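You operate a simulated robot arm through the tools that you are given. There is no shell and no other tool. Be economical: measure what you need, move in short steps, check, and stop when the job is done.

You run a simulated robot arm. Do the job below in one go: nothing can be reset, and whatever is moved stays where it is left.

JOB
Level the trestle beam with the spirit level and lock the jack again.
Fine: Leave the level on the beam, bubble between its lines.

It is judged by the outcome, as a careful person would: the job done as asked, and still so three seconds after it is handed in. It fails if anything else is knocked over, pushed out of place, dropped, spilled or broken.

ROBOT AND FRAMES
A 7-joint arm with a two-finger parallel gripper on a trunk, on a base that drives. Base frame: it is fixed to the floor where the robot stands at the start and does not move with it; the origin is under the middle of the robot, x ahead of it, y to its left, z up. Lengths are in cm, angles in rad, forces in N, time in s.
Its first joint turns from -2.897 to 2.897 rad. Places, roughly: jack lock lever [50, 60, 60]; red jack knob [50, 50, 60]; top of the trestle beam [40, 20, 80]; trestle beam [40, 20, 80]. Payload 3.43 kg.
The tool frame sits at the grasp point between the pads (the TCP): z along the fingers, y along the line on which they close. The tips reach 3 cm beyond it. Largest opening 9.4 cm; finger width 2.8, thickness 1; the body of the gripper, 5 by 9.6 cm, starts 5.5 cm behind the TCP.
Orientation is that of the tool frame in the base frame, as a unit quaternion [w, x, y, z]. With the fingers straight down and closing along the base's y, the tool's x points along the base's -x, its y along +y and its z along -z.

CONTROLS
- The arm moves only by the tool move_arm. Its argument "moves" is a list of rows, each an object of numbers (a shift or turn left out is 0, a gripper value left out holds the last): "ax", "ay", "az": the turn, a rotation vector about the base's x, y, z in units of 5 degrees (1.0 is 5 degrees); "tx", "ty", "tz": the shift along the base's x, y, z in units of 50 mm (1.0 is 50 mm); "fingers": the gripper command, from -1 (fully open) to 1 (shut), values between in proportion. In form: [{"ax": .., "ay": .., "az": .., "tx": .., "ty": .., "tz": .., "fingers": ..}, ...]. A call has 1 to 12 rows; each row shifts and turns the commanded pose from where the row before left it. A call with a number of a shift or a turn outside -1 to 1 is refused whole. Rows are played at 5 a second. More than 5 cm and 0.15 rad between two rows, or a gripper value outside its range, and nothing of the call is played. A pose out of reach is approached as far as the arm can. The call stops where the force on the tool passes 90 N (or 10 N more than at its start, if that is more) or the arm is blocked; 0.2 s more then pass. Each finger travels about 4.5 cm/s and halts on what it meets, pressing with about 32 N; the grip force reading is that of the motor and also rises with nothing between the fingers. The clock runs only during rows and for 0.2 s after the last one: add rows that do not move to give the fingers time. It gives the time, the measured TCP pose, the force on the tool (base axes), the opening and the grip force at its end, in the units of the frame above (readings bear some noise), with the torque about the TCP (base axes, N m) and any sound that the robot's microphone picked up.
- Cameras (640 x 400 px; columns grow to the right, rows downward): "scene" is now at [49.31, 19.38, 102.74]; the picture's right is [-0.08, -1.00, -0.00], its down [-0.93, 0.08, -0.37] and it looks along [0.36, -0.03, -0.93] (base axes); focal length 214 px, centre (320, 200). "wrist" rides on the gripper at [7.6, 1.4, -10.3] in the tool frame; the picture's right is [-0.18, 0.98, 0.00], its down [-0.75, -0.14, -0.64] and it looks along [-0.63, -0.12, 0.77] (tool axes); focal length 243 px, centre (320, 200).
- camera(camera): a new picture of that camera. No time passes.
- raise_lower(by): slides the trunk up (or, below 0, down) by that many cm; the arm and the scene camera ride with it, the base frame stays. It gives what a move gives, with no picture.
- base_move(legs): drives the robot by 1 to 6 legs, each [ahead, left, turn to the left] in cm, cm and rad, along the robot's own axes; the way and the turn of a leg run together, so that a leg with both is an arc; at most 150 cm and 3.142 rad a leg. The arm and the cameras ride along, it lands a little off, and it stops where it bumps. It gives what a move gives.
- aim_head(pan, tilt): turns the head with the scene camera to pan (to the left, within 1.798 rad either way) and tilt (down, from -0.506 to 1.204), counted from straight ahead of the robot. It gives what a move gives.
- pixel_to_xyz(camera, pixels): for up to 12 pixels [column, row] of the newest picture of that camera ("zoom" is the newest enlarged one), the place [x, y, z] in the base frame of the surface seen there, good to about 0.2 cm. No time passes.
- zoom(camera, box): a new picture of the part [left, top, right, bottom] of that camera's present view, enlarged. No time passes.
- sign_off(): hands the job in; it is judged then, once.

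Keep the steps short. Do not move on a guess: measure, check each grasp and each placing, and mend mistakes. In all there are 80 turns and 68 pictures (those below and enlarged ones count). Leave the gripper open and the arm clear of the work at the hand-in unless told otherwise, and finish with a single line.

The tools are called after "Call:" by a JSON object that holds its "api" and its "payload". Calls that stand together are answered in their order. move_arm: Moves the arm, as the interface text tells. Its arguments: {"type":"object","properties":{"moves":{"type":"array","items":{"type":"object","properties":{"ax":{"type":"number"},"ay":{"type":"number"},"az":{"type":"number"},"tx":{"type":"number"},"ty":{"type":"number"},"tz":{"type":"number"},"fingers":{"type":"number"}}}}},"required":["moves"]} The other tools are called the same way: raise_lower (by) slides the trunk up or down; base_move (legs) drives the base; aim_head (pan, tilt) turns the head that bears the scene camera; camera (camera) takes a picture; pixel_to_xyz (camera, pixels) gives the place of the surface under pixels of a picture; zoom (camera, box) takes an enlarged picture of a part of a camera's view; sign_off () hands the job in.

At the start:

```text
time_s: 0.0
position: [34.12, 52.35, 78.89]
tool_rot: [-0.203, -0.015, 0.963, -0.177]
wrist_force: [-71.2, 19.5, 143.7]
wrist_torque: [8.82, -6.67, 5.97]
grip_width: 8.33
gripper_force: 0.0
trunk travel left (down, up): [-12.5, 48.5]
robot x, y, heading: [-0.36, 0.18, 0.013]
head pan, tilt: [-0.096, 1.201]
```

scene: 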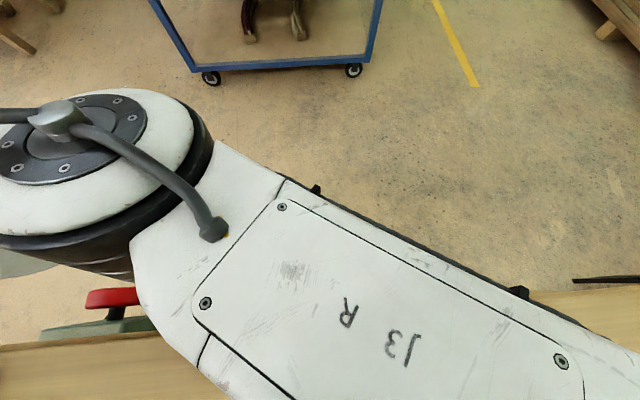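
wrist: 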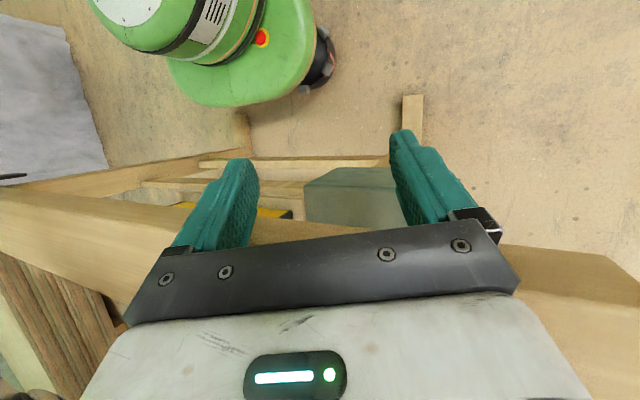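

The wrist force is already about 160 N at the start, so the gripper may be pressing on something. I'll take pictures before moving anything.

Call:
{"api": "aim_head", "payload": {"pan": 0.5, "tilt": 1.0}}

Call:
{"api": "camera", "payload": {"camera": "scene"}}

Call:
{"api": "camera", "payload": {"camera": "wrist"}}

Call:
{"api": "pixel_to_xyz", "payload": {"camera": "wrist", "pixels": [[60, 230], [350, 200], [340, 172], [280, 235], [560, 265], [270, 212], [130, 165], [350, 230], [412, 110], [40, 90], [230, 190], [420, 180]]}}

```text
time_s: 1.0
position: [33.93, 52.42, 78.99]
tool_rot: [-0.208, -0.018, 0.962, -0.178]
wrist_force: [-18.7, -14.0, 63.6]
wrist_torque: [4.27, -2.89, 0.63]
grip_width: 9.4
gripper_force: 0.1
trunk travel left (down, up): [-12.5, 48.5]
robot x, y, heading: [0.29, 0.06, 0.016]
head pan, tilt: [0.499, 1.0]
```

```text
65 pictures are left
```

scene: 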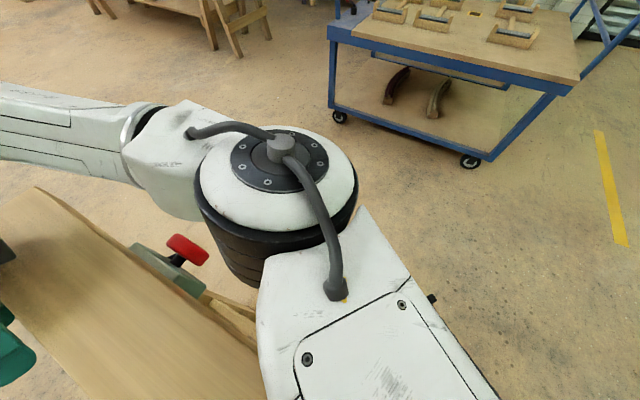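

```text
64 pictures are left
```

wrist: 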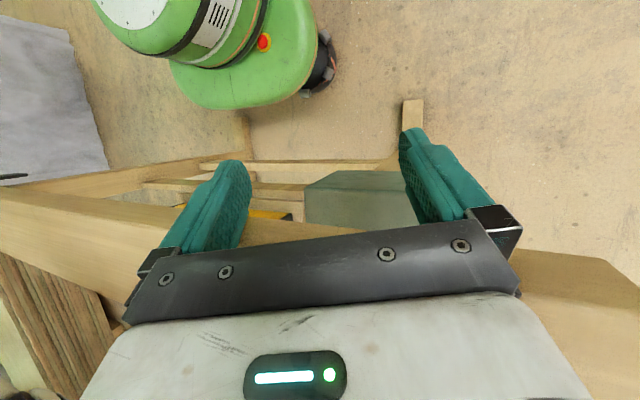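

```text
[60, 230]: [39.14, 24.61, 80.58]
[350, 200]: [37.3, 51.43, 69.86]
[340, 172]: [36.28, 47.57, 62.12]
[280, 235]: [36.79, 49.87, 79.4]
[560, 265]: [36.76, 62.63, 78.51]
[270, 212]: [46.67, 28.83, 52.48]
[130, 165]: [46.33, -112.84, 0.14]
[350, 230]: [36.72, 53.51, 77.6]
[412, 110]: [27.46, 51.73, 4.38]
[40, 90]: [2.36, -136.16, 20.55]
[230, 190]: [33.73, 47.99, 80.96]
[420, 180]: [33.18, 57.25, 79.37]
```

The force is falling but still around 65 N. I'll back the tool up and away along its own axis in small steps, then read the force again.

Call:
{"api": "move_arm", "payload": {"moves": [{"tz": 0.3, "fingers": -1}, {"tz": 0.4}, {"tz": 0.5}, {"tz": 0.5}, {}]}}

Call:
{"api": "camera", "payload": {"camera": "wrist"}}

```text
time_s: 2.1
position: [34.47, 51.6, 81.54]
tool_rot: [-0.249, -0.004, 0.942, -0.225]
wrist_force: [-0.2, 0.2, -0.6]
wrist_torque: [0.01, 0.0, 0.02]
grip_width: 9.39
gripper_force: 0.0
trunk travel left (down, up): [-12.5, 48.5]
robot x, y, heading: [0.09, 0.18, 0.015]
head pan, tilt: [0.499, 1.0]
stopped in row 5: the arm was blocked; the commanded pose is now the measured one
```

```text
63 pictures are left
```

wrist: 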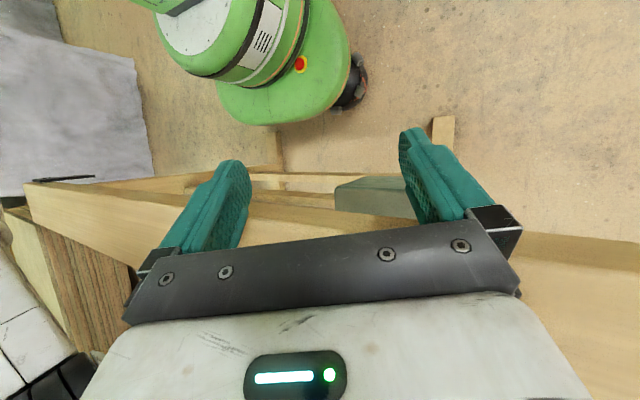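

The tool force is zero now, but the arm reported "blocked", so a link may be low against something or at a joint limit. I'll lift the whole arm with the trunk to clear it.

Call:
{"api": "raise_lower", "payload": {"by": 15}}

Call:
{"api": "aim_head", "payload": {"pan": 0.9, "tilt": 0.95}}

Call:
{"api": "camera", "payload": {"camera": "scene"}}

```text
time_s: 3.9
position: [34.38, 51.67, 96.57]
tool_rot: [-0.249, -0.003, 0.942, -0.226]
wrist_force: [-0.8, 0.7, 0.5]
wrist_torque: [0.01, -0.03, -0.01]
grip_width: 9.39
gripper_force: 0.0
trunk travel left (down, up): [-27.5, 33.5]
robot x, y, heading: [-0.08, -0.04, 0.013]
head pan, tilt: [0.499, 1.0]
```

```text
time_s: 4.8
position: [34.41, 51.59, 96.52]
tool_rot: [-0.249, -0.004, 0.942, -0.225]
wrist_force: [-0.4, -0.3, 0.2]
wrist_torque: [-0.02, -0.01, -0.01]
grip_width: 9.38
gripper_force: 0.0
trunk travel left (down, up): [-27.5, 33.5]
robot x, y, heading: [0.03, 0.48, 0.014]
head pan, tilt: [0.901, 0.949]
```

```text
62 pictures are left
```

scene: 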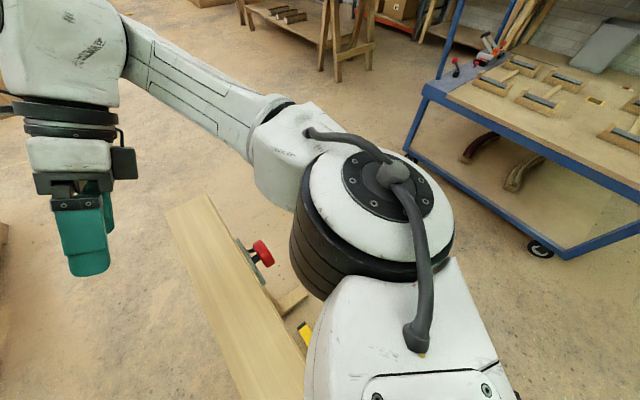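

The arm is clear. Next I need the layout and the spirit level; something yellow shows at about (305,330). I'll look right and straight ahead.

Call:
{"api": "pixel_to_xyz", "payload": {"camera": "scene", "pixels": [[305, 332], [263, 252], [248, 258], [200, 200], [170, 220], [270, 370], [240, 290], [292, 300]]}}

Call:
{"api": "aim_head", "payload": {"pan": -0.7, "tilt": 0.9}}

Call:
{"api": "camera", "payload": {"camera": "scene"}}

```text
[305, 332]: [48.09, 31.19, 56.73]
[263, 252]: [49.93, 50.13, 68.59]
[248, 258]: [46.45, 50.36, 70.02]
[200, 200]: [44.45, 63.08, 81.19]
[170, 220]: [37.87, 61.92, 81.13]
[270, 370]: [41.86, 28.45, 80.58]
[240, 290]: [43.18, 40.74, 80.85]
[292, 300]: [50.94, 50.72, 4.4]
```

```text
time_s: 6.4
position: [34.52, 51.56, 96.57]
tool_rot: [-0.248, -0.003, 0.942, -0.225]
wrist_force: [0.3, -0.3, -0.3]
wrist_torque: [-0.01, -0.01, -0.04]
grip_width: 9.39
gripper_force: 0.0
trunk travel left (down, up): [-27.5, 33.5]
robot x, y, heading: [-0.26, 0.22, 0.012]
head pan, tilt: [-0.7, 0.901]
```

```text
61 pictures are left
```

scene: 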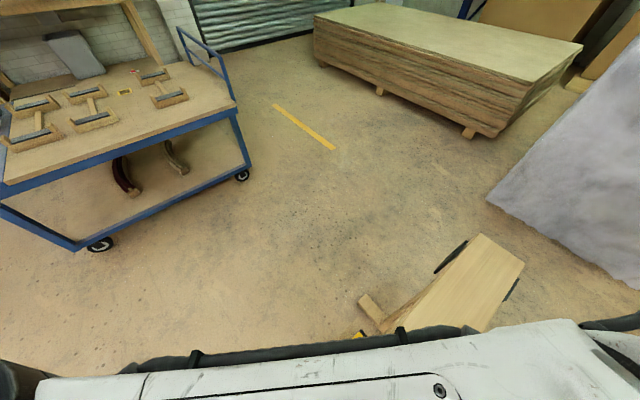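

The beam runs along y from about -20 to 64, with its top at z≈81. The knob is on the far (+x) side at about [50,50,68]. To get a proper view I'll back the robot 40 cm away from the beam.

Call:
{"api": "base_move", "payload": {"legs": [[-40, 0, 0]]}}

Call:
{"api": "aim_head", "payload": {"pan": 0.3, "tilt": 0.6}}

Call:
{"api": "camera", "payload": {"camera": "scene"}}

Call:
{"api": "aim_head", "payload": {"pan": 1.3, "tilt": 0.6}}

Call:
{"api": "camera", "payload": {"camera": "scene"}}

```text
time_s: 8.9
position: [-5.46, 51.1, 96.47]
tool_rot: [-0.248, -0.004, 0.942, -0.225]
wrist_force: [-0.4, 0.0, 0.0]
wrist_torque: [0.0, -0.01, 0.04]
grip_width: 9.38
gripper_force: 0.1
trunk travel left (down, up): [-27.5, 33.5]
robot x, y, heading: [-40.34, -0.21, 0.01]
head pan, tilt: [-0.7, 0.901]
```

```text
time_s: 10.2
position: [-5.54, 50.89, 96.52]
tool_rot: [-0.249, -0.003, 0.942, -0.226]
wrist_force: [0.8, 0.3, -0.4]
wrist_torque: [-0.02, -0.02, -0.02]
grip_width: 9.4
gripper_force: 0.0
trunk travel left (down, up): [-27.5, 33.5]
robot x, y, heading: [-40.3, -0.2, 0.013]
head pan, tilt: [0.3, 0.6]
```

```text
60 pictures are left
```

scene: 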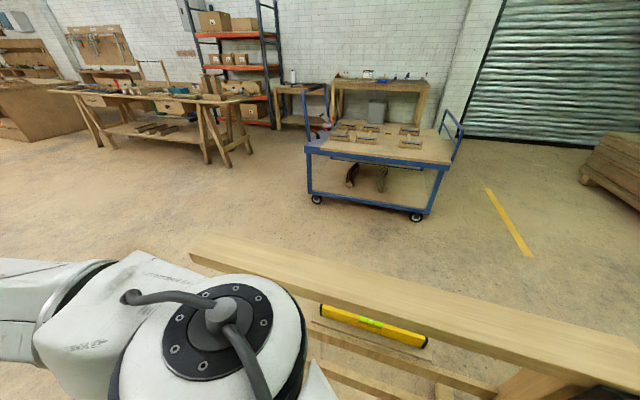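

```text
time_s: 11.5
position: [-5.44, 51.03, 96.62]
tool_rot: [-0.25, -0.003, 0.942, -0.225]
wrist_force: [0.3, -0.1, -0.5]
wrist_torque: [-0.03, 0.0, -0.05]
grip_width: 9.43
gripper_force: 0.1
trunk travel left (down, up): [-27.5, 33.5]
robot x, y, heading: [-40.22, -0.32, 0.007]
head pan, tilt: [1.3, 0.6]
```

```text
59 pictures are left
```

scene: 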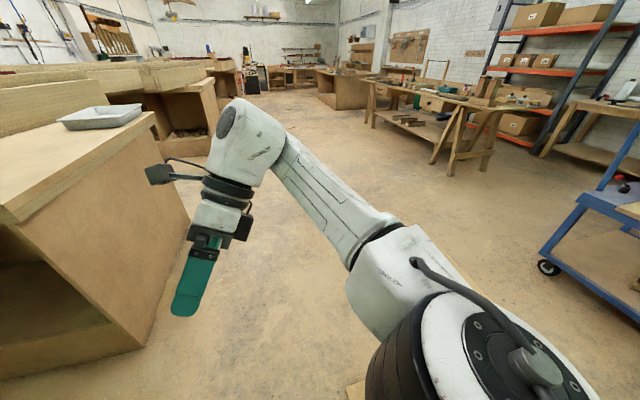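

The spirit level is the yellow bar on the shelf under the beam. I'll aim there and measure it along with the structure.

Call:
{"api": "aim_head", "payload": {"pan": 0.0, "tilt": 0.75}}

Call:
{"api": "camera", "payload": {"camera": "scene"}}

```text
time_s: 12.9
position: [-5.54, 51.03, 96.52]
tool_rot: [-0.249, -0.003, 0.942, -0.225]
wrist_force: [1.1, -0.3, -0.4]
wrist_torque: [0.01, 0.01, 0.0]
grip_width: 9.38
gripper_force: 0.0
trunk travel left (down, up): [-27.5, 33.5]
robot x, y, heading: [-40.05, -0.43, 0.015]
head pan, tilt: [0.0, 0.75]
```

```text
58 pictures are left
```

scene: 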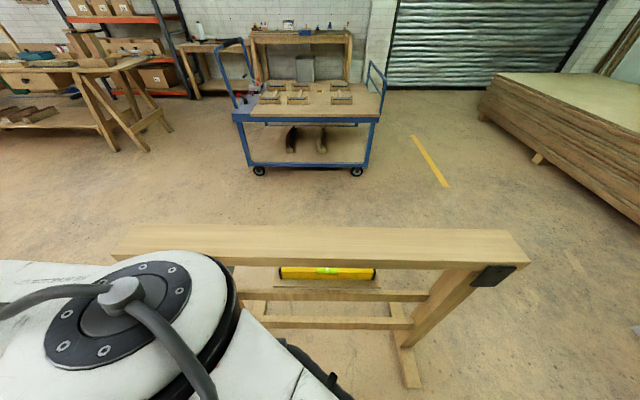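

Call:
{"api": "pixel_to_xyz", "payload": {"camera": "scene", "pixels": [[283, 272], [325, 268], [374, 273], [325, 273], [300, 292], [378, 288], [525, 260], [505, 232], [493, 277], [400, 295], [410, 380], [250, 308]]}}

Call:
{"api": "zoom", "payload": {"camera": "scene", "box": [220, 220, 460, 370]}}

```text
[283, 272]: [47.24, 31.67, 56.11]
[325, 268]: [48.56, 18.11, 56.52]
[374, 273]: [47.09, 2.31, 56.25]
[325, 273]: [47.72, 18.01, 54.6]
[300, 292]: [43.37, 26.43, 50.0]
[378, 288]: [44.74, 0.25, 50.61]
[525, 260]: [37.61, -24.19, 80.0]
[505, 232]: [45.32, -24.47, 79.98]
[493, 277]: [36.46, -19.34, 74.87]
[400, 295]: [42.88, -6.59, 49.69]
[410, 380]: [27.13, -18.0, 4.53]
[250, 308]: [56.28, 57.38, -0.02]
```

```text
2.67 times, centred on (340, 295) of scene
```

zoom: 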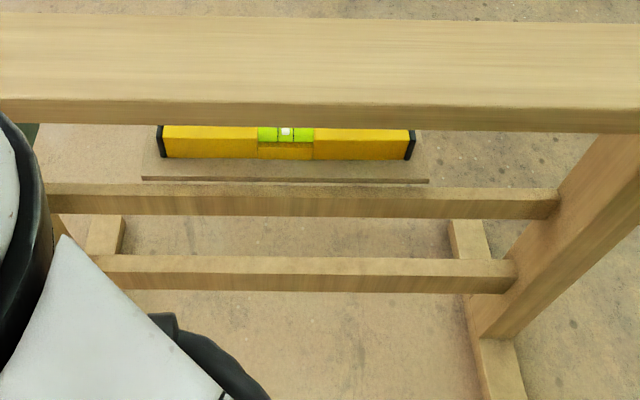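

The level sits on a low shelf (z≈50) on the far side at x≈47, y 2 to 32, about 6 cm high. The knob and lever are on that side too, so I'll drive round there. First I'll check that the route past the right end is clear.

Call:
{"api": "aim_head", "payload": {"pan": -1.2, "tilt": 0.7}}

Call:
{"api": "camera", "payload": {"camera": "scene"}}

Call:
{"api": "pixel_to_xyz", "payload": {"camera": "scene", "pixels": [[320, 100], [250, 110], [400, 120], [480, 140], [560, 160], [180, 80], [320, 200], [200, 150], [450, 250], [600, 250]]}}

```text
time_s: 14.3
position: [-5.54, 51.07, 96.61]
tool_rot: [-0.249, -0.003, 0.942, -0.225]
wrist_force: [-0.4, -0.4, 0.1]
wrist_torque: [0.02, -0.02, 0.0]
grip_width: 9.4
gripper_force: 0.0
trunk travel left (down, up): [-27.5, 33.5]
robot x, y, heading: [-40.52, -0.45, 0.012]
head pan, tilt: [-1.201, 0.7]
```

```text
56 pictures are left
```

scene: 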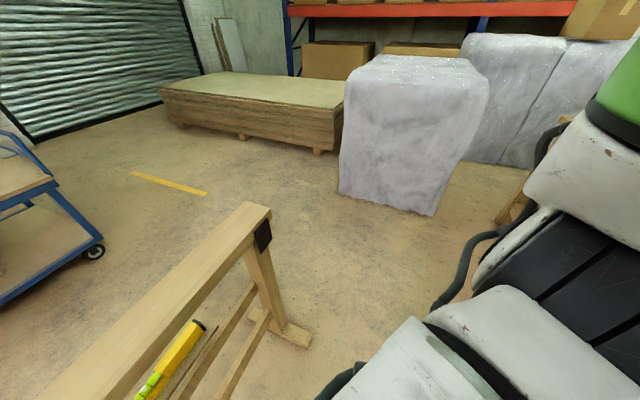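

```text
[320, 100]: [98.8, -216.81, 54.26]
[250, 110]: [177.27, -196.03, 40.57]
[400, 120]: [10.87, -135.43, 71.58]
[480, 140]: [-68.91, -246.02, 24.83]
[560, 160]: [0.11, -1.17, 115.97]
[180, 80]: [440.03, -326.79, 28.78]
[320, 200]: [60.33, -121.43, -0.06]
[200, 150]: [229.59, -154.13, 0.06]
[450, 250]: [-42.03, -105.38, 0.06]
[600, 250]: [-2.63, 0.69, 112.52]
```

The route is clear: the wrapped box stays beyond y≈-112. I'll drive right, then ahead past the end, then left, then turn about.

Call:
{"api": "base_move", "payload": {"legs": [[0, -66, 0], [150, 0, 0], [0, 66, 0], [0, 0, 3.13], [0, -30, 0]]}}

Call:
{"api": "aim_head", "payload": {"pan": 0.0, "tilt": 0.75}}

Call:
{"api": "camera", "payload": {"camera": "scene"}}

```text
time_s: 37.2
position: [74.32, -16.38, 96.53]
tool_rot: [-0.219, 0.942, -0.02, 0.255]
wrist_force: [0.2, 1.3, 0.2]
wrist_torque: [0.01, -0.01, 0.03]
grip_width: 9.42
gripper_force: 0.1
trunk travel left (down, up): [-27.5, 33.5]
robot x, y, heading: [111.54, 33.25, 3.105]
head pan, tilt: [-1.201, 0.7]
```

```text
time_s: 38.6
position: [74.44, -16.43, 96.47]
tool_rot: [-0.219, 0.942, -0.02, 0.254]
wrist_force: [0.0, 0.0, 0.4]
wrist_torque: [-0.02, 0.02, -0.02]
grip_width: 9.41
gripper_force: 0.0
trunk travel left (down, up): [-27.5, 33.5]
robot x, y, heading: [111.39, 33.22, 3.101]
head pan, tilt: [0.0, 0.75]
```

```text
55 pictures are left
```

scene: 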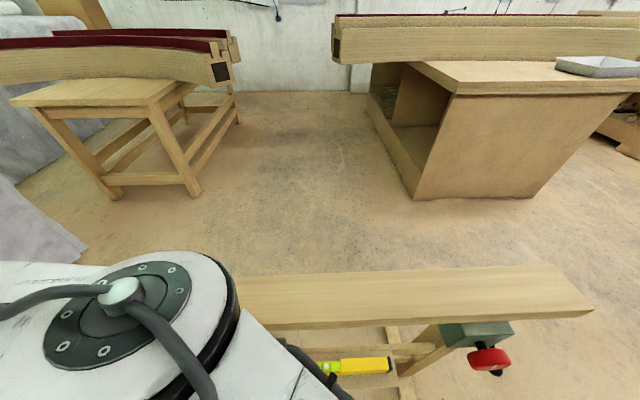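

I'm on the far side and can see the jack at (480,345). I'll zoom in and measure it.

Call:
{"api": "aim_head", "payload": {"pan": -0.4, "tilt": 0.95}}

Call:
{"api": "zoom", "payload": {"camera": "scene", "box": [240, 150, 480, 300]}}

Call:
{"api": "camera", "payload": {"camera": "scene"}}

```text
time_s: 39.5
position: [74.4, -16.31, 96.5]
tool_rot: [-0.22, 0.941, -0.019, 0.255]
wrist_force: [-0.5, -0.1, 0.6]
wrist_torque: [-0.05, 0.0, -0.06]
grip_width: 9.38
gripper_force: 0.0
trunk travel left (down, up): [-27.5, 33.5]
robot x, y, heading: [111.38, 33.14, 3.107]
head pan, tilt: [-0.4, 0.949]
```

```text
2.67 times, centred on (360, 225) of scene
```

zoom: 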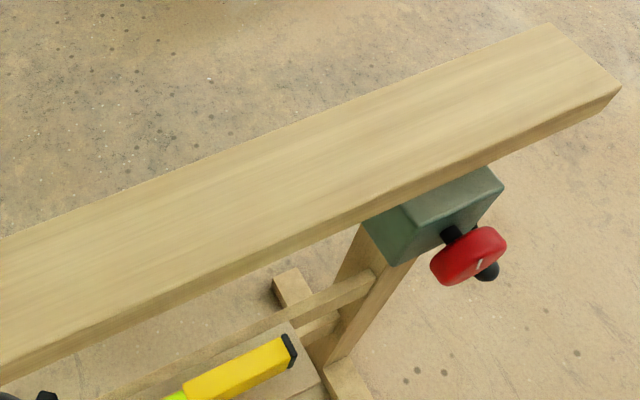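

```text
53 pictures are left
```

scene: 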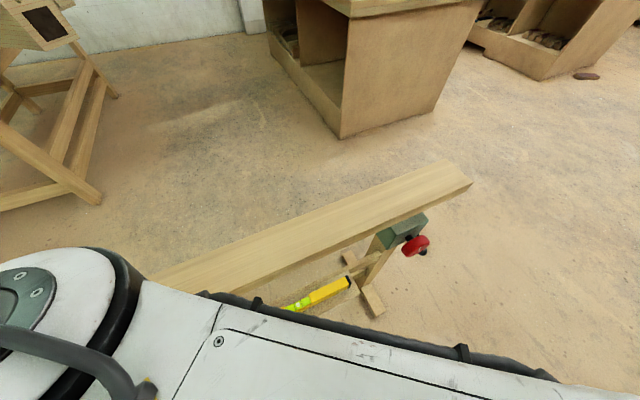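

The black-tipped lever seems to hang below or behind the red knob. I'll bring the tool upright in front of the robot, so the wrist camera can be used and the scene view opens up.

Call:
{"api": "move_arm", "payload": {"moves": [{"ax": -0.64, "ay": 0.74, "az": 0.06, "ty": 0.4, "tz": 0.2}, {"ax": -0.64, "ay": 0.74, "az": 0.06, "ty": 0.5, "tz": 0.2}, {"ax": -0.64, "ay": 0.74, "az": 0.06, "ty": 0.5}, {"ax": -0.64, "ay": 0.74, "az": 0.06, "ty": 0.5}, {"ax": -0.64, "ay": 0.74, "az": 0.06, "ty": 0.5}, {"ax": -0.64, "ay": 0.74, "az": 0.06, "ty": 0.5}, {"ax": -0.64, "ay": 0.74, "az": 0.06, "ty": 0.5}, {"ax": -0.64, "ay": 0.74, "az": 0.06, "ty": 0.5}, {}]}}

Call:
{"api": "camera", "payload": {"camera": "wrist"}}

```text
time_s: 41.5
position: [74.66, 3.19, 98.67]
tool_rot: [0.0, 1.0, 0.001, 0.001]
wrist_force: [0.3, 0.2, 0.2]
wrist_torque: [0.01, 0.0, 0.01]
grip_width: 9.39
gripper_force: 0.1
trunk travel left (down, up): [-27.5, 33.5]
robot x, y, heading: [111.3, 33.71, 3.106]
head pan, tilt: [-0.4, 0.949]
```

```text
52 pictures are left
```

wrist: 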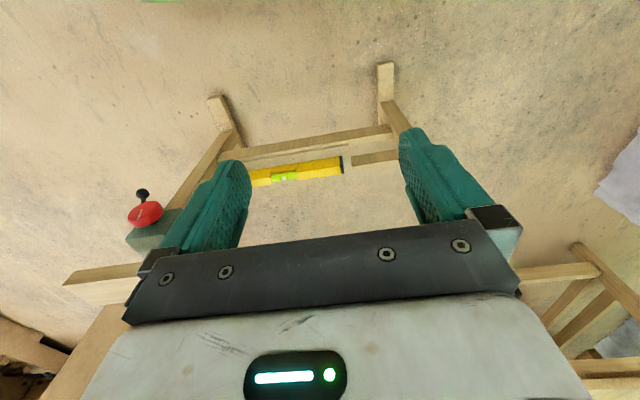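

The tool is now exactly straight down. The wrist image is upside down (image-right is -y, image-top is nearer the robot and lower). I'll measure the knob, lever and level in it.

Call:
{"api": "zoom", "payload": {"camera": "wrist", "box": [90, 140, 250, 240]}}

Call:
{"api": "pixel_to_xyz", "payload": {"camera": "wrist", "pixels": [[143, 195], [145, 203], [131, 218], [145, 213], [160, 212], [145, 236], [185, 213], [342, 165], [255, 180], [325, 163], [325, 175], [285, 177]]}}

```text
4.00 times, centred on (170, 190) of wrist
```

zoom: 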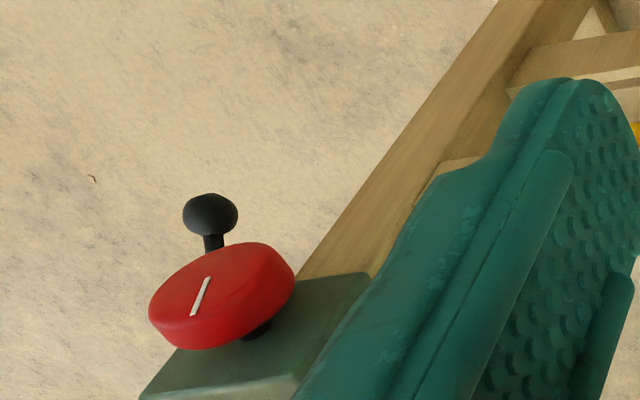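

```text
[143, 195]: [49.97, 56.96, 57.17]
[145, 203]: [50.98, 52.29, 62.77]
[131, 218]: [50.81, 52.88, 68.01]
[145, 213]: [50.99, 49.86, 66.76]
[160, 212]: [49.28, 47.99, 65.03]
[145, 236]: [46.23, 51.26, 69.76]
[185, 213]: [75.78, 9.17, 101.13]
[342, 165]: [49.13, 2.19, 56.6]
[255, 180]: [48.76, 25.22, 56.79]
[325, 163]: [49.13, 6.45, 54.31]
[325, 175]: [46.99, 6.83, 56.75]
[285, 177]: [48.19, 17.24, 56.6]
```

The knob face is at x≈51 around [51,50,66.5], and the lever ball is near [50,57,57]. I want a close frontal view, so I'll move the hand in front of the jack and pitch it forward about 40°.

Call:
{"api": "move_arm", "payload": {"moves": [{"ty": 0.8, "tz": -0.3}, {"ty": 0.9, "tz": -0.4}, {"ty": 0.9, "tz": -0.4, "ay": 0.8}, {"ty": 0.9, "tz": -0.4, "ay": 0.9}, {"ty": 0.9, "tz": -0.4, "ay": 0.9}, {"ty": 0.9, "tz": -0.4, "ay": 0.9}, {"ty": 0.9, "tz": -0.4, "ay": 0.9}, {"ty": 0.9, "tz": -0.4, "ay": 0.9}, {"ty": 0.8, "tz": -0.3, "ay": 0.9}, {"ay": 0.9}, {}]}}

Call:
{"api": "camera", "payload": {"camera": "wrist"}}

```text
time_s: 42.8
position: [78.29, 15.63, 92.19]
tool_rot: [-0.013, 0.975, -0.19, -0.115]
wrist_force: [0.1, -1.0, 0.5]
wrist_torque: [-0.01, 0.0, -0.01]
grip_width: 9.39
gripper_force: 0.0
out of reach, approached as far as the arm can: row 3, 4, 5, 6
trunk travel left (down, up): [-27.5, 33.5]
robot x, y, heading: [111.42, 33.48, 3.108]
head pan, tilt: [-0.4, 0.949]
stopped in row 6: the arm was blocked; the commanded pose is now the measured one
```

```text
50 pictures are left
```

wrist: 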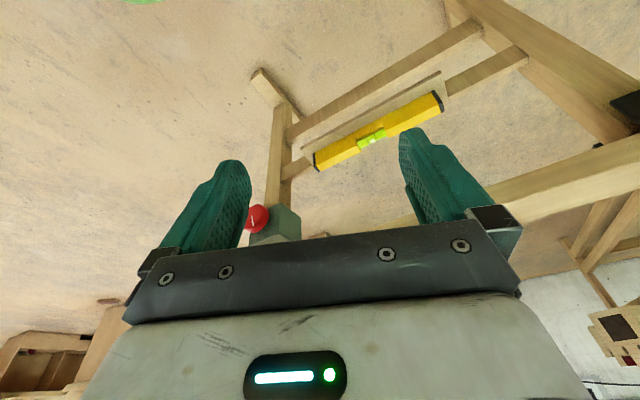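

The arm ran into a limit: the target was too close to the robot with the elbow folded out to the left. I'll look at the arm posture before choosing a better stance.

Call:
{"api": "aim_head", "payload": {"pan": 0.7, "tilt": 1.1}}

Call:
{"api": "camera", "payload": {"camera": "scene"}}

```text
time_s: 44.1
position: [78.22, 15.49, 91.91]
tool_rot: [-0.014, 0.975, -0.19, -0.115]
wrist_force: [0.4, 0.9, 0.6]
wrist_torque: [-0.03, -0.01, -0.02]
grip_width: 9.38
gripper_force: 0.0
trunk travel left (down, up): [-27.5, 33.5]
robot x, y, heading: [111.78, 33.48, 3.105]
head pan, tilt: [0.7, 1.1]
```

```text
49 pictures are left
```

scene: 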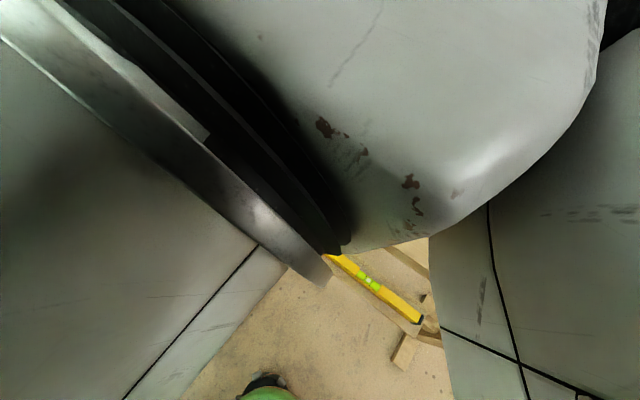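

The forearm is folded right up by the head. I'll stretch the arm forward at a safe height (x≈50, above the beam) with the tool straight down again, so the elbow opens.

Call:
{"api": "move_arm", "payload": {"moves": [{"tz": 0.4, "tx": -0.4, "ty": -0.2}, {"tz": 0.5, "tx": -0.5, "ay": -0.44, "az": 0.73, "ax": -0.05}, {"tz": 0.5, "tx": -0.7, "ay": -0.44, "az": 0.73, "ax": -0.05}, {"tx": -0.8, "ay": -0.44, "az": 0.73, "ax": -0.05}, {"tx": -0.8, "ay": -0.44, "az": 0.73, "ax": -0.05}, {"tx": -0.8, "ay": -0.44, "az": 0.73, "ax": -0.05}, {"tx": -0.8, "ay": -0.44, "az": 0.73, "ax": -0.05}, {"tx": -0.8}, {}]}}

Call:
{"api": "aim_head", "payload": {"pan": 0.0, "tilt": 0.8}}

Call:
{"api": "camera", "payload": {"camera": "scene"}}

```text
time_s: 44.8
position: [73.96, 16.19, 93.39]
tool_rot: [-0.086, 0.982, -0.117, -0.118]
wrist_force: [0.0, -0.4, 0.7]
wrist_torque: [-0.02, 0.0, 0.03]
grip_width: 9.4
gripper_force: 0.2
trunk travel left (down, up): [-27.5, 33.5]
robot x, y, heading: [111.6, 33.47, 3.102]
head pan, tilt: [0.7, 1.1]
stopped in row 3: the arm was blocked; the commanded pose is now the measured one
```

```text
time_s: 45.9
position: [73.81, 16.45, 93.48]
tool_rot: [-0.093, 0.982, -0.118, -0.118]
wrist_force: [0.2, 0.5, -0.1]
wrist_torque: [0.0, 0.0, 0.04]
grip_width: 9.39
gripper_force: 0.1
trunk travel left (down, up): [-27.5, 33.5]
robot x, y, heading: [111.72, 33.6, 3.107]
head pan, tilt: [0.0, 0.799]
```

```text
48 pictures are left
```

scene: 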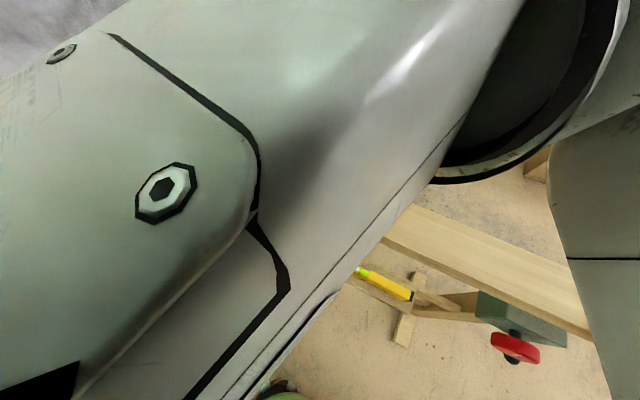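

The upper link is nearly touching the head, which is probably the block. I'll retreat left, the way I came, and then extend.

Call:
{"api": "move_arm", "payload": {"moves": [{"ty": -0.4}, {"ty": -0.5, "az": 0.5}, {"ty": -0.5, "az": 0.7}, {"ty": -0.6, "az": 0.7}, {"ty": -0.6, "az": 0.7}, {"ty": -0.6}, {"ty": -0.6, "tx": -0.3}, {"ty": -0.6, "tx": -0.5}, {"ty": -0.4, "tx": -0.6}, {"tx": -0.6}, {"tx": -0.6}, {}]}}

Call:
{"api": "camera", "payload": {"camera": "scene"}}

```text
time_s: 48.5
position: [60.75, -7.87, 93.54]
tool_rot: [-0.073, 0.989, -0.006, -0.127]
wrist_force: [0.3, 0.0, 0.3]
wrist_torque: [0.0, 0.01, 0.03]
grip_width: 9.38
gripper_force: 0.0
trunk travel left (down, up): [-27.5, 33.5]
robot x, y, heading: [111.03, 33.55, 3.105]
head pan, tilt: [0.0, 0.799]
```

```text
47 pictures are left
```

scene: 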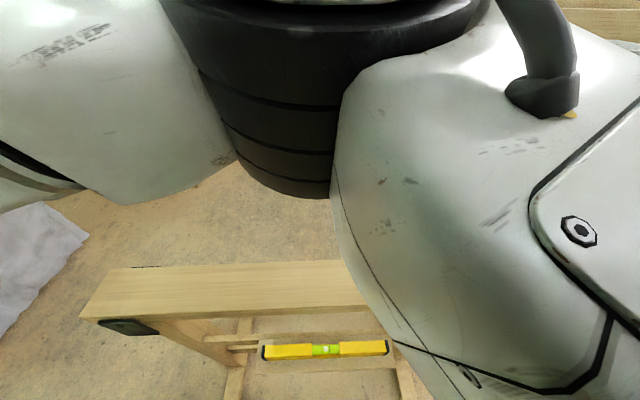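

That worked, and the elbow is opening. I'll keep extending forward, rising a little for clearance over the beam, then swing to +y.

Call:
{"api": "move_arm", "payload": {"moves": [{"tx": -0.6, "tz": 0.2}, {"tx": -0.7, "tz": 0.2}, {"tx": -0.7, "tz": 0.2}, {"tx": -0.7, "tz": 0.2}, {"tx": -0.7, "tz": 0.2}, {"tx": -0.7, "ty": 0.2}, {"tx": -0.4, "ty": 0.5}, {"ty": 0.7}, {"ty": 0.7}, {"ty": 0.7}, {"ty": 0.7}, {}]}}

Call:
{"api": "camera", "payload": {"camera": "scene"}}

```text
time_s: 51.1
position: [38.37, 9.93, 98.49]
tool_rot: [-0.072, 0.989, -0.007, -0.127]
wrist_force: [-0.5, -0.4, 0.0]
wrist_torque: [0.0, 0.03, 0.01]
grip_width: 9.4
gripper_force: 0.1
trunk travel left (down, up): [-27.5, 33.5]
robot x, y, heading: [111.48, 33.6, 3.105]
head pan, tilt: [0.0, 0.799]
```

```text
46 pictures are left
```

scene: 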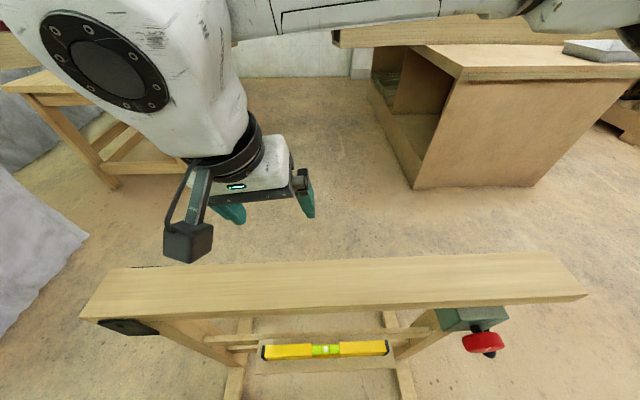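

I now have a clear view with the arm in a good posture. I'll zoom in on the jack and the level from here and measure them.

Call:
{"api": "zoom", "payload": {"camera": "scene", "box": [420, 290, 540, 365]}}

Call:
{"api": "pixel_to_xyz", "payload": {"camera": "zoom", "pixels": [[325, 285], [325, 240], [245, 285], [425, 285], [330, 320], [365, 345], [200, 180], [300, 180], [140, 180], [440, 110], [330, 200], [150, 120]]}}

Call:
{"api": "zoom", "payload": {"camera": "scene", "box": [230, 310, 422, 400]}}

Call:
{"api": "pixel_to_xyz", "payload": {"camera": "zoom", "pixels": [[120, 120], [120, 135], [120, 155], [310, 118], [310, 150], [520, 115], [500, 140], [120, 175], [520, 165], [300, 175], [300, 200], [300, 95]]}}

```text
5.33 times, centred on (480, 328) of scene
```

zoom: 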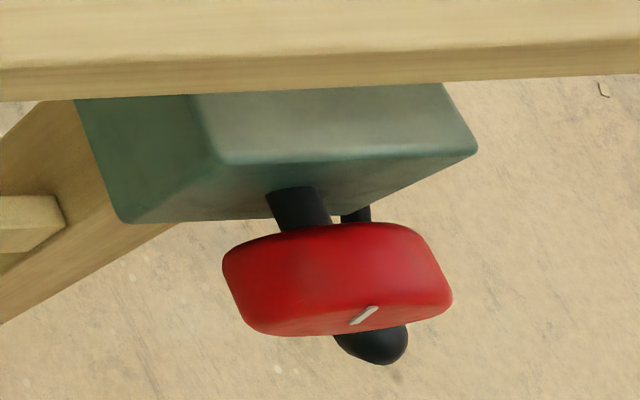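

```text
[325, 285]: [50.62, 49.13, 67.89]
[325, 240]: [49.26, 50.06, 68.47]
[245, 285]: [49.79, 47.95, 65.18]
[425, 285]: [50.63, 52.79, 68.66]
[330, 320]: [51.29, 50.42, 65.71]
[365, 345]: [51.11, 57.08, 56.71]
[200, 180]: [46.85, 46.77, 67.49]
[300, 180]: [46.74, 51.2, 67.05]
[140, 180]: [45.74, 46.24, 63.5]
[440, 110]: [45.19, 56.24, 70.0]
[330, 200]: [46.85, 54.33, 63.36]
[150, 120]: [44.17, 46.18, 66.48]
```

```text
3.33 times, centred on (326, 355) of scene
```

zoom: 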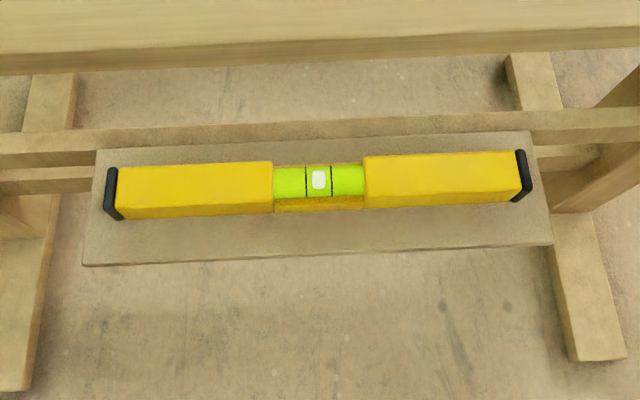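

```text
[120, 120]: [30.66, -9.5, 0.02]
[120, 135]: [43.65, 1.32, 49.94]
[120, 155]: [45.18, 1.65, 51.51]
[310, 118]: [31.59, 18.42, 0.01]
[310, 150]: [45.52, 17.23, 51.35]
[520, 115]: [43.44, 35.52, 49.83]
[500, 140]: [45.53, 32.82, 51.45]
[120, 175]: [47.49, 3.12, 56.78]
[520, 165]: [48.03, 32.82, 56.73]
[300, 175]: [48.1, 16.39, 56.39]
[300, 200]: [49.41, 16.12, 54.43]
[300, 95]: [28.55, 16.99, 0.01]
```

The level is about 2.5 wide × 5.3 high × 30 long, centred near [48,17], and the shelf top is z≈51.4. The knob centre is near [51,50,66.5], and the lever hangs behind it with its ball at [51,57,57]. I'll back the robot 15 cm so the arm has room to work in this posture, then start turning the tool so its fingers close along x.

Call:
{"api": "base_move", "payload": {"legs": [[-15, 0, 0]]}}

Call:
{"api": "move_arm", "payload": {"moves": [{"ax": -0.326, "ay": 0.076, "az": -0.949, "tx": 0.2}, {"ax": -0.326, "ay": 0.076, "az": -0.949, "tx": 0.2}, {"ax": -0.326, "ay": 0.076, "az": -0.949, "tx": 0.2}, {"ax": -0.326, "ay": 0.076, "az": -0.949, "tx": 0.2}, {"ax": -0.326, "ay": 0.076, "az": -0.949, "tx": 0.2}, {"ax": -0.326, "ay": 0.076, "az": -0.949}, {"ax": -0.326, "ay": 0.076, "az": -0.949}, {"ax": -0.326, "ay": 0.076, "az": -0.949}, {"ax": -0.326, "ay": 0.076, "az": -0.949}, {}]}}

```text
time_s: 52.4
position: [53.56, 9.44, 98.42]
tool_rot: [-0.074, 0.989, -0.008, -0.128]
wrist_force: [-0.6, -0.2, 0.1]
wrist_torque: [0.0, 0.02, 0.0]
grip_width: 9.4
gripper_force: 0.1
trunk travel left (down, up): [-27.5, 33.5]
robot x, y, heading: [126.79, 32.95, 3.104]
head pan, tilt: [0.0, 0.799]
```

```text
time_s: 54.6
position: [58.44, 9.39, 98.52]
tool_rot: [0.01, 0.915, -0.386, -0.119]
wrist_force: [-0.2, -0.3, -0.2]
wrist_torque: [0.0, 0.01, -0.02]
grip_width: 9.39
gripper_force: 0.0
trunk travel left (down, up): [-27.5, 33.5]
robot x, y, heading: [126.72, 32.6, 3.102]
head pan, tilt: [0.0, 0.799]
```

Halfway through the turn without trouble. I'll finish it while moving out to x≈62, clear of the beam edge.

Call:
{"api": "move_arm", "payload": {"moves": [{"ax": -0.326, "ay": 0.076, "az": -0.949, "tx": 0.1}, {"ax": -0.326, "ay": 0.076, "az": -0.949, "tx": 0.1}, {"ax": -0.326, "ay": 0.076, "az": -0.949, "tx": 0.1}, {"ax": -0.326, "ay": 0.076, "az": -0.949, "tx": 0.1}, {"ax": -0.326, "ay": 0.076, "az": -0.949, "tx": 0.1}, {"ax": -0.326, "ay": 0.076, "az": -0.949, "tx": 0.1}, {"ax": -0.326, "ay": 0.076, "az": -0.949, "tx": 0.1}, {"ax": -0.326, "ay": 0.076, "az": -0.949}, {"ax": -0.326, "ay": 0.076, "az": -0.949}, {}]}}

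Call:
{"api": "aim_head", "payload": {"pan": 0.1, "tilt": 0.85}}

Call:
{"api": "camera", "payload": {"camera": "scene"}}

Call:
{"api": "camera", "payload": {"camera": "wrist"}}

```text
time_s: 56.8
position: [61.83, 9.42, 98.45]
tool_rot: [-0.092, -0.699, 0.703, 0.093]
wrist_force: [0.0, -0.5, 0.0]
wrist_torque: [0.0, 0.0, 0.01]
grip_width: 9.42
gripper_force: 0.1
trunk travel left (down, up): [-27.5, 33.5]
robot x, y, heading: [126.45, 33.06, 3.104]
head pan, tilt: [0.0, 0.799]
```

```text
time_s: 57.5
position: [61.9, 9.52, 98.48]
tool_rot: [-0.092, -0.7, 0.703, 0.091]
wrist_force: [-0.6, 0.2, 0.0]
wrist_torque: [-0.05, -0.03, 0.02]
grip_width: 9.41
gripper_force: 0.0
trunk travel left (down, up): [-27.5, 33.5]
robot x, y, heading: [126.69, 32.9, 3.105]
head pan, tilt: [0.099, 0.85]
```

```text
43 pictures are left
```

scene: 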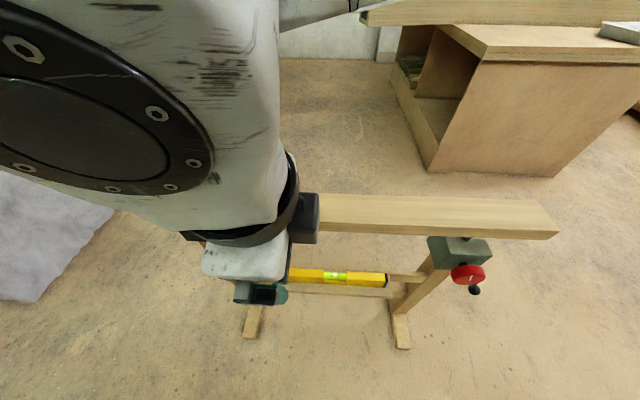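

```text
42 pictures are left
```

wrist: 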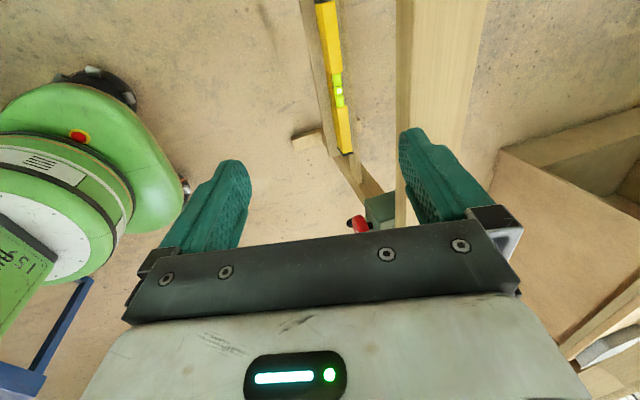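

Call:
{"api": "pixel_to_xyz", "payload": {"camera": "scene", "pixels": [[307, 215], [312, 238], [275, 245], [240, 260], [262, 295], [215, 265], [335, 275], [330, 233], [460, 232], [470, 275], [475, 291]]}}

Call:
{"api": "pixel_to_xyz", "payload": {"camera": "wrist", "pixels": [[321, 5], [334, 5], [333, 60], [343, 150], [352, 150], [338, 90], [399, 60], [399, 150], [313, 40], [230, 180], [410, 160]]}}

```text
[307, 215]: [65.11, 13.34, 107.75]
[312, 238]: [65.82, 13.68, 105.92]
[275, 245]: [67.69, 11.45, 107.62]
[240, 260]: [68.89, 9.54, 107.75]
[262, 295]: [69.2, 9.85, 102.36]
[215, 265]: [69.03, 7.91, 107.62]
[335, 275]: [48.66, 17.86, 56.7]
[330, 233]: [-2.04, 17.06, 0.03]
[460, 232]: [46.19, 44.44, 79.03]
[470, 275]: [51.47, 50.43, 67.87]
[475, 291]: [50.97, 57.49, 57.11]
```

```text
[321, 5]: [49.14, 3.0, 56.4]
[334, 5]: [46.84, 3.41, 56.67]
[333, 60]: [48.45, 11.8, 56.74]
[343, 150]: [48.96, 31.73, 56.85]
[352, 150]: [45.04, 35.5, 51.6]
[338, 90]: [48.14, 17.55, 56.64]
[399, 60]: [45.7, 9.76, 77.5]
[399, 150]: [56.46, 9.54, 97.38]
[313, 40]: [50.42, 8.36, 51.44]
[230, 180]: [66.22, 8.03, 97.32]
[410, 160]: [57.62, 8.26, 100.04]
```

The level's top is at x 46.8–49.1 and the vial is at about y 14.5–20.5, so I'll grip at y≈11. First I'll add 5° of tilt, narrow the fingers to about 6 cm and move out to x≈66. Then I'll lower the whole arm with the trunk.

Call:
{"api": "move_arm", "payload": {"moves": [{"tx": 0.4, "ay": 0.5, "ty": 0.15, "fingers": -0.28}, {"tx": 0.4, "ay": 0.5, "ty": 0.15}, {}, {}]}}

Call:
{"api": "raise_lower", "payload": {"by": -20}}

Call:
{"api": "camera", "payload": {"camera": "wrist"}}

```text
time_s: 58.5
position: [64.46, 11.72, 97.65]
tool_rot: [-0.108, -0.678, 0.716, 0.13]
wrist_force: [-0.3, 0.0, 0.1]
wrist_torque: [0.01, 0.01, -0.02]
grip_width: 6.01
gripper_force: 0.0
trunk travel left (down, up): [-27.5, 33.5]
robot x, y, heading: [126.76, 33.21, 3.103]
head pan, tilt: [0.099, 0.85]
```

```text
time_s: 60.7
position: [64.48, 11.69, 77.69]
tool_rot: [-0.11, -0.679, 0.714, 0.131]
wrist_force: [-0.7, 0.2, 0.3]
wrist_torque: [-0.04, -0.01, 0.05]
grip_width: 6.01
gripper_force: 0.1
trunk travel left (down, up): [-7.5, 53.5]
robot x, y, heading: [126.88, 32.95, 3.099]
head pan, tilt: [0.099, 0.85]
```

```text
41 pictures are left
```

wrist: 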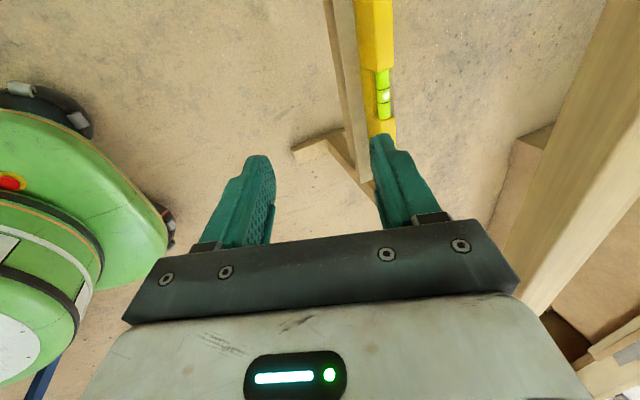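

The tilt is about 20° but the yaw is off by about 3°. I'll correct that while descending to z≈63, still outside the shelf.

Call:
{"api": "move_arm", "payload": {"moves": [{"tz": -0.5, "az": 0.3}, {"tz": -0.6, "az": 0.3}, {"tz": -0.6}, {"tz": -0.6}, {"tz": -0.6}, {}]}}

```text
time_s: 62.1
position: [65.96, 10.96, 64.16]
tool_rot: [0.124, 0.713, -0.679, -0.12]
wrist_force: [1.0, -0.9, 0.2]
wrist_torque: [0.01, 0.02, 0.0]
grip_width: 6.03
gripper_force: 0.0
trunk travel left (down, up): [-7.5, 53.5]
robot x, y, heading: [126.64, 33.12, 3.102]
head pan, tilt: [0.099, 0.85]
```

Call:
{"api": "move_arm", "payload": {"moves": [{"tz": -0.14, "tx": -0.5, "az": -0.3}, {"tz": -0.14, "tx": -0.6, "az": -0.3}, {"tx": -0.6}, {"tx": -0.6}, {"tx": -0.7}, {}, {}]}}

Call:
{"api": "camera", "payload": {"camera": "wrist"}}

Call:
{"api": "aim_head", "payload": {"pan": 0.3, "tilt": 0.8}}

Call:
{"api": "camera", "payload": {"camera": "scene"}}

```text
time_s: 63.7
position: [51.04, 11.01, 62.89]
tool_rot: [-0.122, -0.695, 0.698, 0.122]
wrist_force: [0.7, -0.2, -0.5]
wrist_torque: [0.0, 0.0, -0.03]
grip_width: 6.03
gripper_force: 0.1
trunk travel left (down, up): [-7.5, 53.5]
robot x, y, heading: [126.77, 32.95, 3.106]
head pan, tilt: [0.099, 0.85]
```

```text
40 pictures are left
```

wrist: 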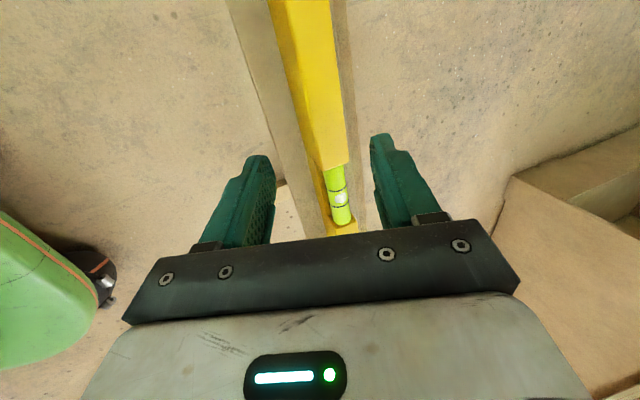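

```text
time_s: 64.4
position: [51.03, 10.99, 62.83]
tool_rot: [-0.122, -0.695, 0.698, 0.122]
wrist_force: [-0.5, 0.3, 0.8]
wrist_torque: [-0.01, 0.01, -0.01]
grip_width: 6.03
gripper_force: 0.1
trunk travel left (down, up): [-7.5, 53.5]
robot x, y, heading: [126.65, 32.55, 3.1]
head pan, tilt: [0.3, 0.799]
```

```text
39 pictures are left
```

scene: 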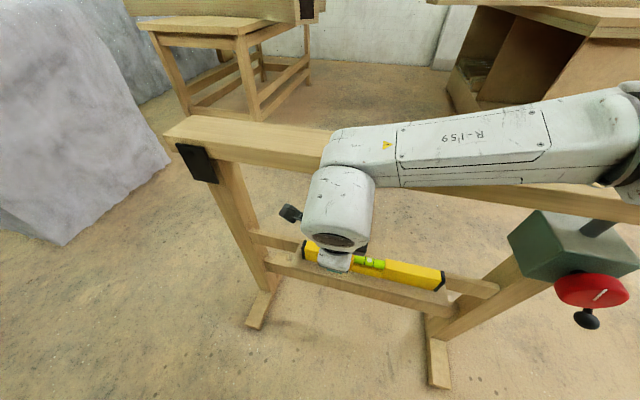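

The forearm passes over the beam, so I need to check its clearance before going lower.

Call:
{"api": "pixel_to_xyz", "payload": {"camera": "scene", "pixels": [[400, 186], [450, 186], [500, 184], [560, 182], [620, 175], [335, 165], [330, 190], [470, 130], [600, 200], [400, 140], [375, 185], [345, 175]]}}

```text
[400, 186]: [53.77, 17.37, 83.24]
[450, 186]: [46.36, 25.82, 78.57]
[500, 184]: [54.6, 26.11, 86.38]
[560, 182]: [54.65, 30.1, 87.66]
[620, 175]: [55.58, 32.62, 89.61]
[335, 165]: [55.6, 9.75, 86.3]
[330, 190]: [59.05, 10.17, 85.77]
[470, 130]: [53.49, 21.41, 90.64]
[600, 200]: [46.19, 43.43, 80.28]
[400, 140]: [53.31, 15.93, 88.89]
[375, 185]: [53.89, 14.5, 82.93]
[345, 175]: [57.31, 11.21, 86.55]
```

The forearm's underside is only about 2 cm above the beam, so going lower here would hit it. I'll withdraw, raise up and shift the robot about 60 cm toward -y. From there the forearm will come in diagonally from the open side.

Call:
{"api": "move_arm", "payload": {"moves": [{"tx": 0.6, "tz": 0.1}, {"tx": 0.7, "tz": 0.2}, {"tx": 0.7, "tz": 0.2}, {"tx": 0.7}, {"tx": 0.6}, {}]}}

Call:
{"api": "raise_lower", "payload": {"by": 20}}

Call:
{"api": "base_move", "payload": {"legs": [[0, 60, 0]]}}

```text
time_s: 65.8
position: [67.64, 10.93, 65.04]
tool_rot: [-0.122, -0.695, 0.698, 0.123]
wrist_force: [0.7, 1.0, 0.1]
wrist_torque: [0.0, -0.03, 0.01]
grip_width: 6.01
gripper_force: 0.0
trunk travel left (down, up): [-7.5, 53.5]
robot x, y, heading: [127.01, 32.89, 3.102]
head pan, tilt: [0.3, 0.799]
```

```text
time_s: 68.0
position: [67.53, 11.16, 85.02]
tool_rot: [-0.122, -0.695, 0.697, 0.123]
wrist_force: [-0.3, -0.3, 0.3]
wrist_torque: [0.01, -0.01, -0.01]
grip_width: 6.03
gripper_force: 0.1
trunk travel left (down, up): [-27.5, 33.5]
robot x, y, heading: [126.77, 33.13, 3.098]
head pan, tilt: [0.3, 0.799]
```

```text
time_s: 71.4
position: [64.93, -48.36, 85.04]
tool_rot: [-0.121, -0.694, 0.699, 0.123]
wrist_force: [-0.6, -0.1, 0.0]
wrist_torque: [0.02, 0.03, 0.01]
grip_width: 6.01
gripper_force: 0.1
trunk travel left (down, up): [-27.5, 33.5]
robot x, y, heading: [124.21, -26.76, 3.098]
head pan, tilt: [0.3, 0.799]
```

Now I'll swing the hand along y back in front of the level, staying at x≈65 and outside the beam.

Call:
{"api": "move_arm", "payload": {"moves": [{"ty": 0.7}, {"ty": 0.9}, {"ty": 0.9}, {"ty": 0.9}, {"ty": 0.9}, {"ty": 0.9}, {"ty": 0.9}, {"ty": 0.9}, {"ty": 0.9}, {"ty": 0.9}, {"ty": 0.9}, {}]}}

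Call:
{"api": "aim_head", "payload": {"pan": -0.3, "tilt": 0.8}}

Call:
{"api": "camera", "payload": {"camera": "scene"}}

```text
time_s: 74.0
position: [63.06, -1.11, 85.62]
tool_rot: [-0.122, -0.693, 0.7, 0.123]
wrist_force: [-0.8, 0.0, -0.1]
wrist_torque: [0.02, 0.01, 0.01]
grip_width: 6.04
gripper_force: 0.0
out of reach, approached as far as the arm can: row 4, 5
trunk travel left (down, up): [-27.5, 33.5]
robot x, y, heading: [124.34, -26.67, 3.103]
head pan, tilt: [0.3, 0.799]
```

```text
time_s: 75.0
position: [63.05, -1.0, 85.53]
tool_rot: [-0.122, -0.694, 0.698, 0.122]
wrist_force: [-0.7, -1.0, -0.3]
wrist_torque: [0.0, 0.03, -0.02]
grip_width: 6.0
gripper_force: 0.0
trunk travel left (down, up): [-27.5, 33.5]
robot x, y, heading: [124.43, -26.45, 3.1]
head pan, tilt: [-0.3, 0.799]
```

```text
38 pictures are left
```

scene: 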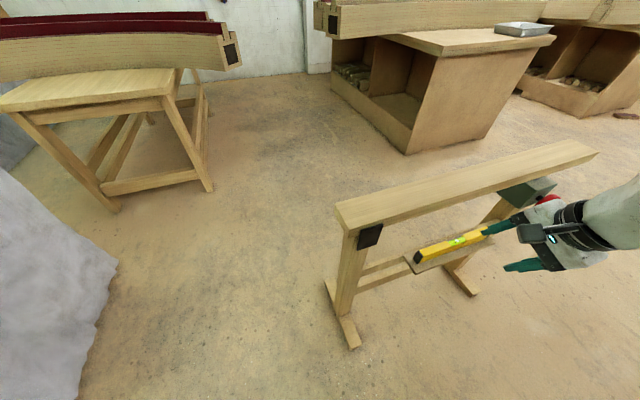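

The arm now comes in from the open side and the view is clear. I'll move to y≈11.

Call:
{"api": "move_arm", "payload": {"moves": [{"ty": 0.6}, {"ty": 0.6}, {"ty": 0.6}, {"ty": 0.6}, {}, {}]}}

Call:
{"api": "aim_head", "payload": {"pan": -0.7, "tilt": 0.8}}

Call:
{"api": "camera", "payload": {"camera": "scene"}}

```text
time_s: 76.4
position: [63.0, 10.95, 85.48]
tool_rot: [-0.121, -0.694, 0.699, 0.123]
wrist_force: [0.5, 0.2, 0.6]
wrist_torque: [-0.04, 0.0, 0.0]
grip_width: 6.02
gripper_force: 0.0
trunk travel left (down, up): [-27.5, 33.5]
robot x, y, heading: [124.11, -26.49, 3.096]
head pan, tilt: [-0.3, 0.799]
```

```text
time_s: 77.2
position: [62.9, 11.02, 85.46]
tool_rot: [-0.121, -0.695, 0.698, 0.124]
wrist_force: [-0.1, 0.7, 0.0]
wrist_torque: [-0.01, 0.03, -0.02]
grip_width: 6.02
gripper_force: 0.1
trunk travel left (down, up): [-27.5, 33.5]
robot x, y, heading: [124.33, -26.9, 3.094]
head pan, tilt: [-0.7, 0.799]
```

```text
37 pictures are left
```

scene: 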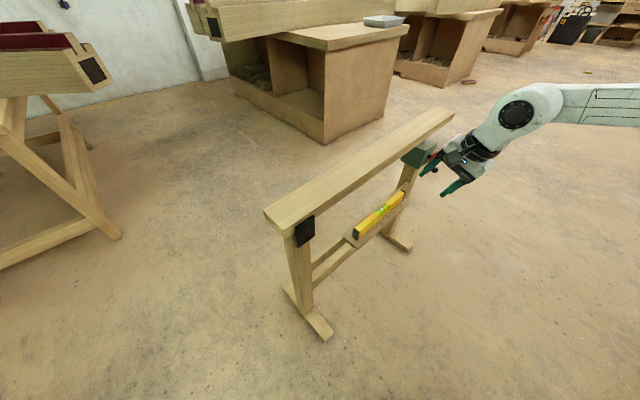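

Call:
{"api": "pixel_to_xyz", "payload": {"camera": "scene", "pixels": [[635, 115], [600, 120], [560, 122], [515, 115], [510, 140], [490, 125], [475, 140]]}}

```text
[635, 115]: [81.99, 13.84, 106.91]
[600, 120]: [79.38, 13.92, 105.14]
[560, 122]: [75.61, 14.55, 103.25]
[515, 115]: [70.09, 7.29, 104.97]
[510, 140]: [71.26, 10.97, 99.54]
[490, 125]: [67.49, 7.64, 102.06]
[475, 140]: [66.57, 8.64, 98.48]
```

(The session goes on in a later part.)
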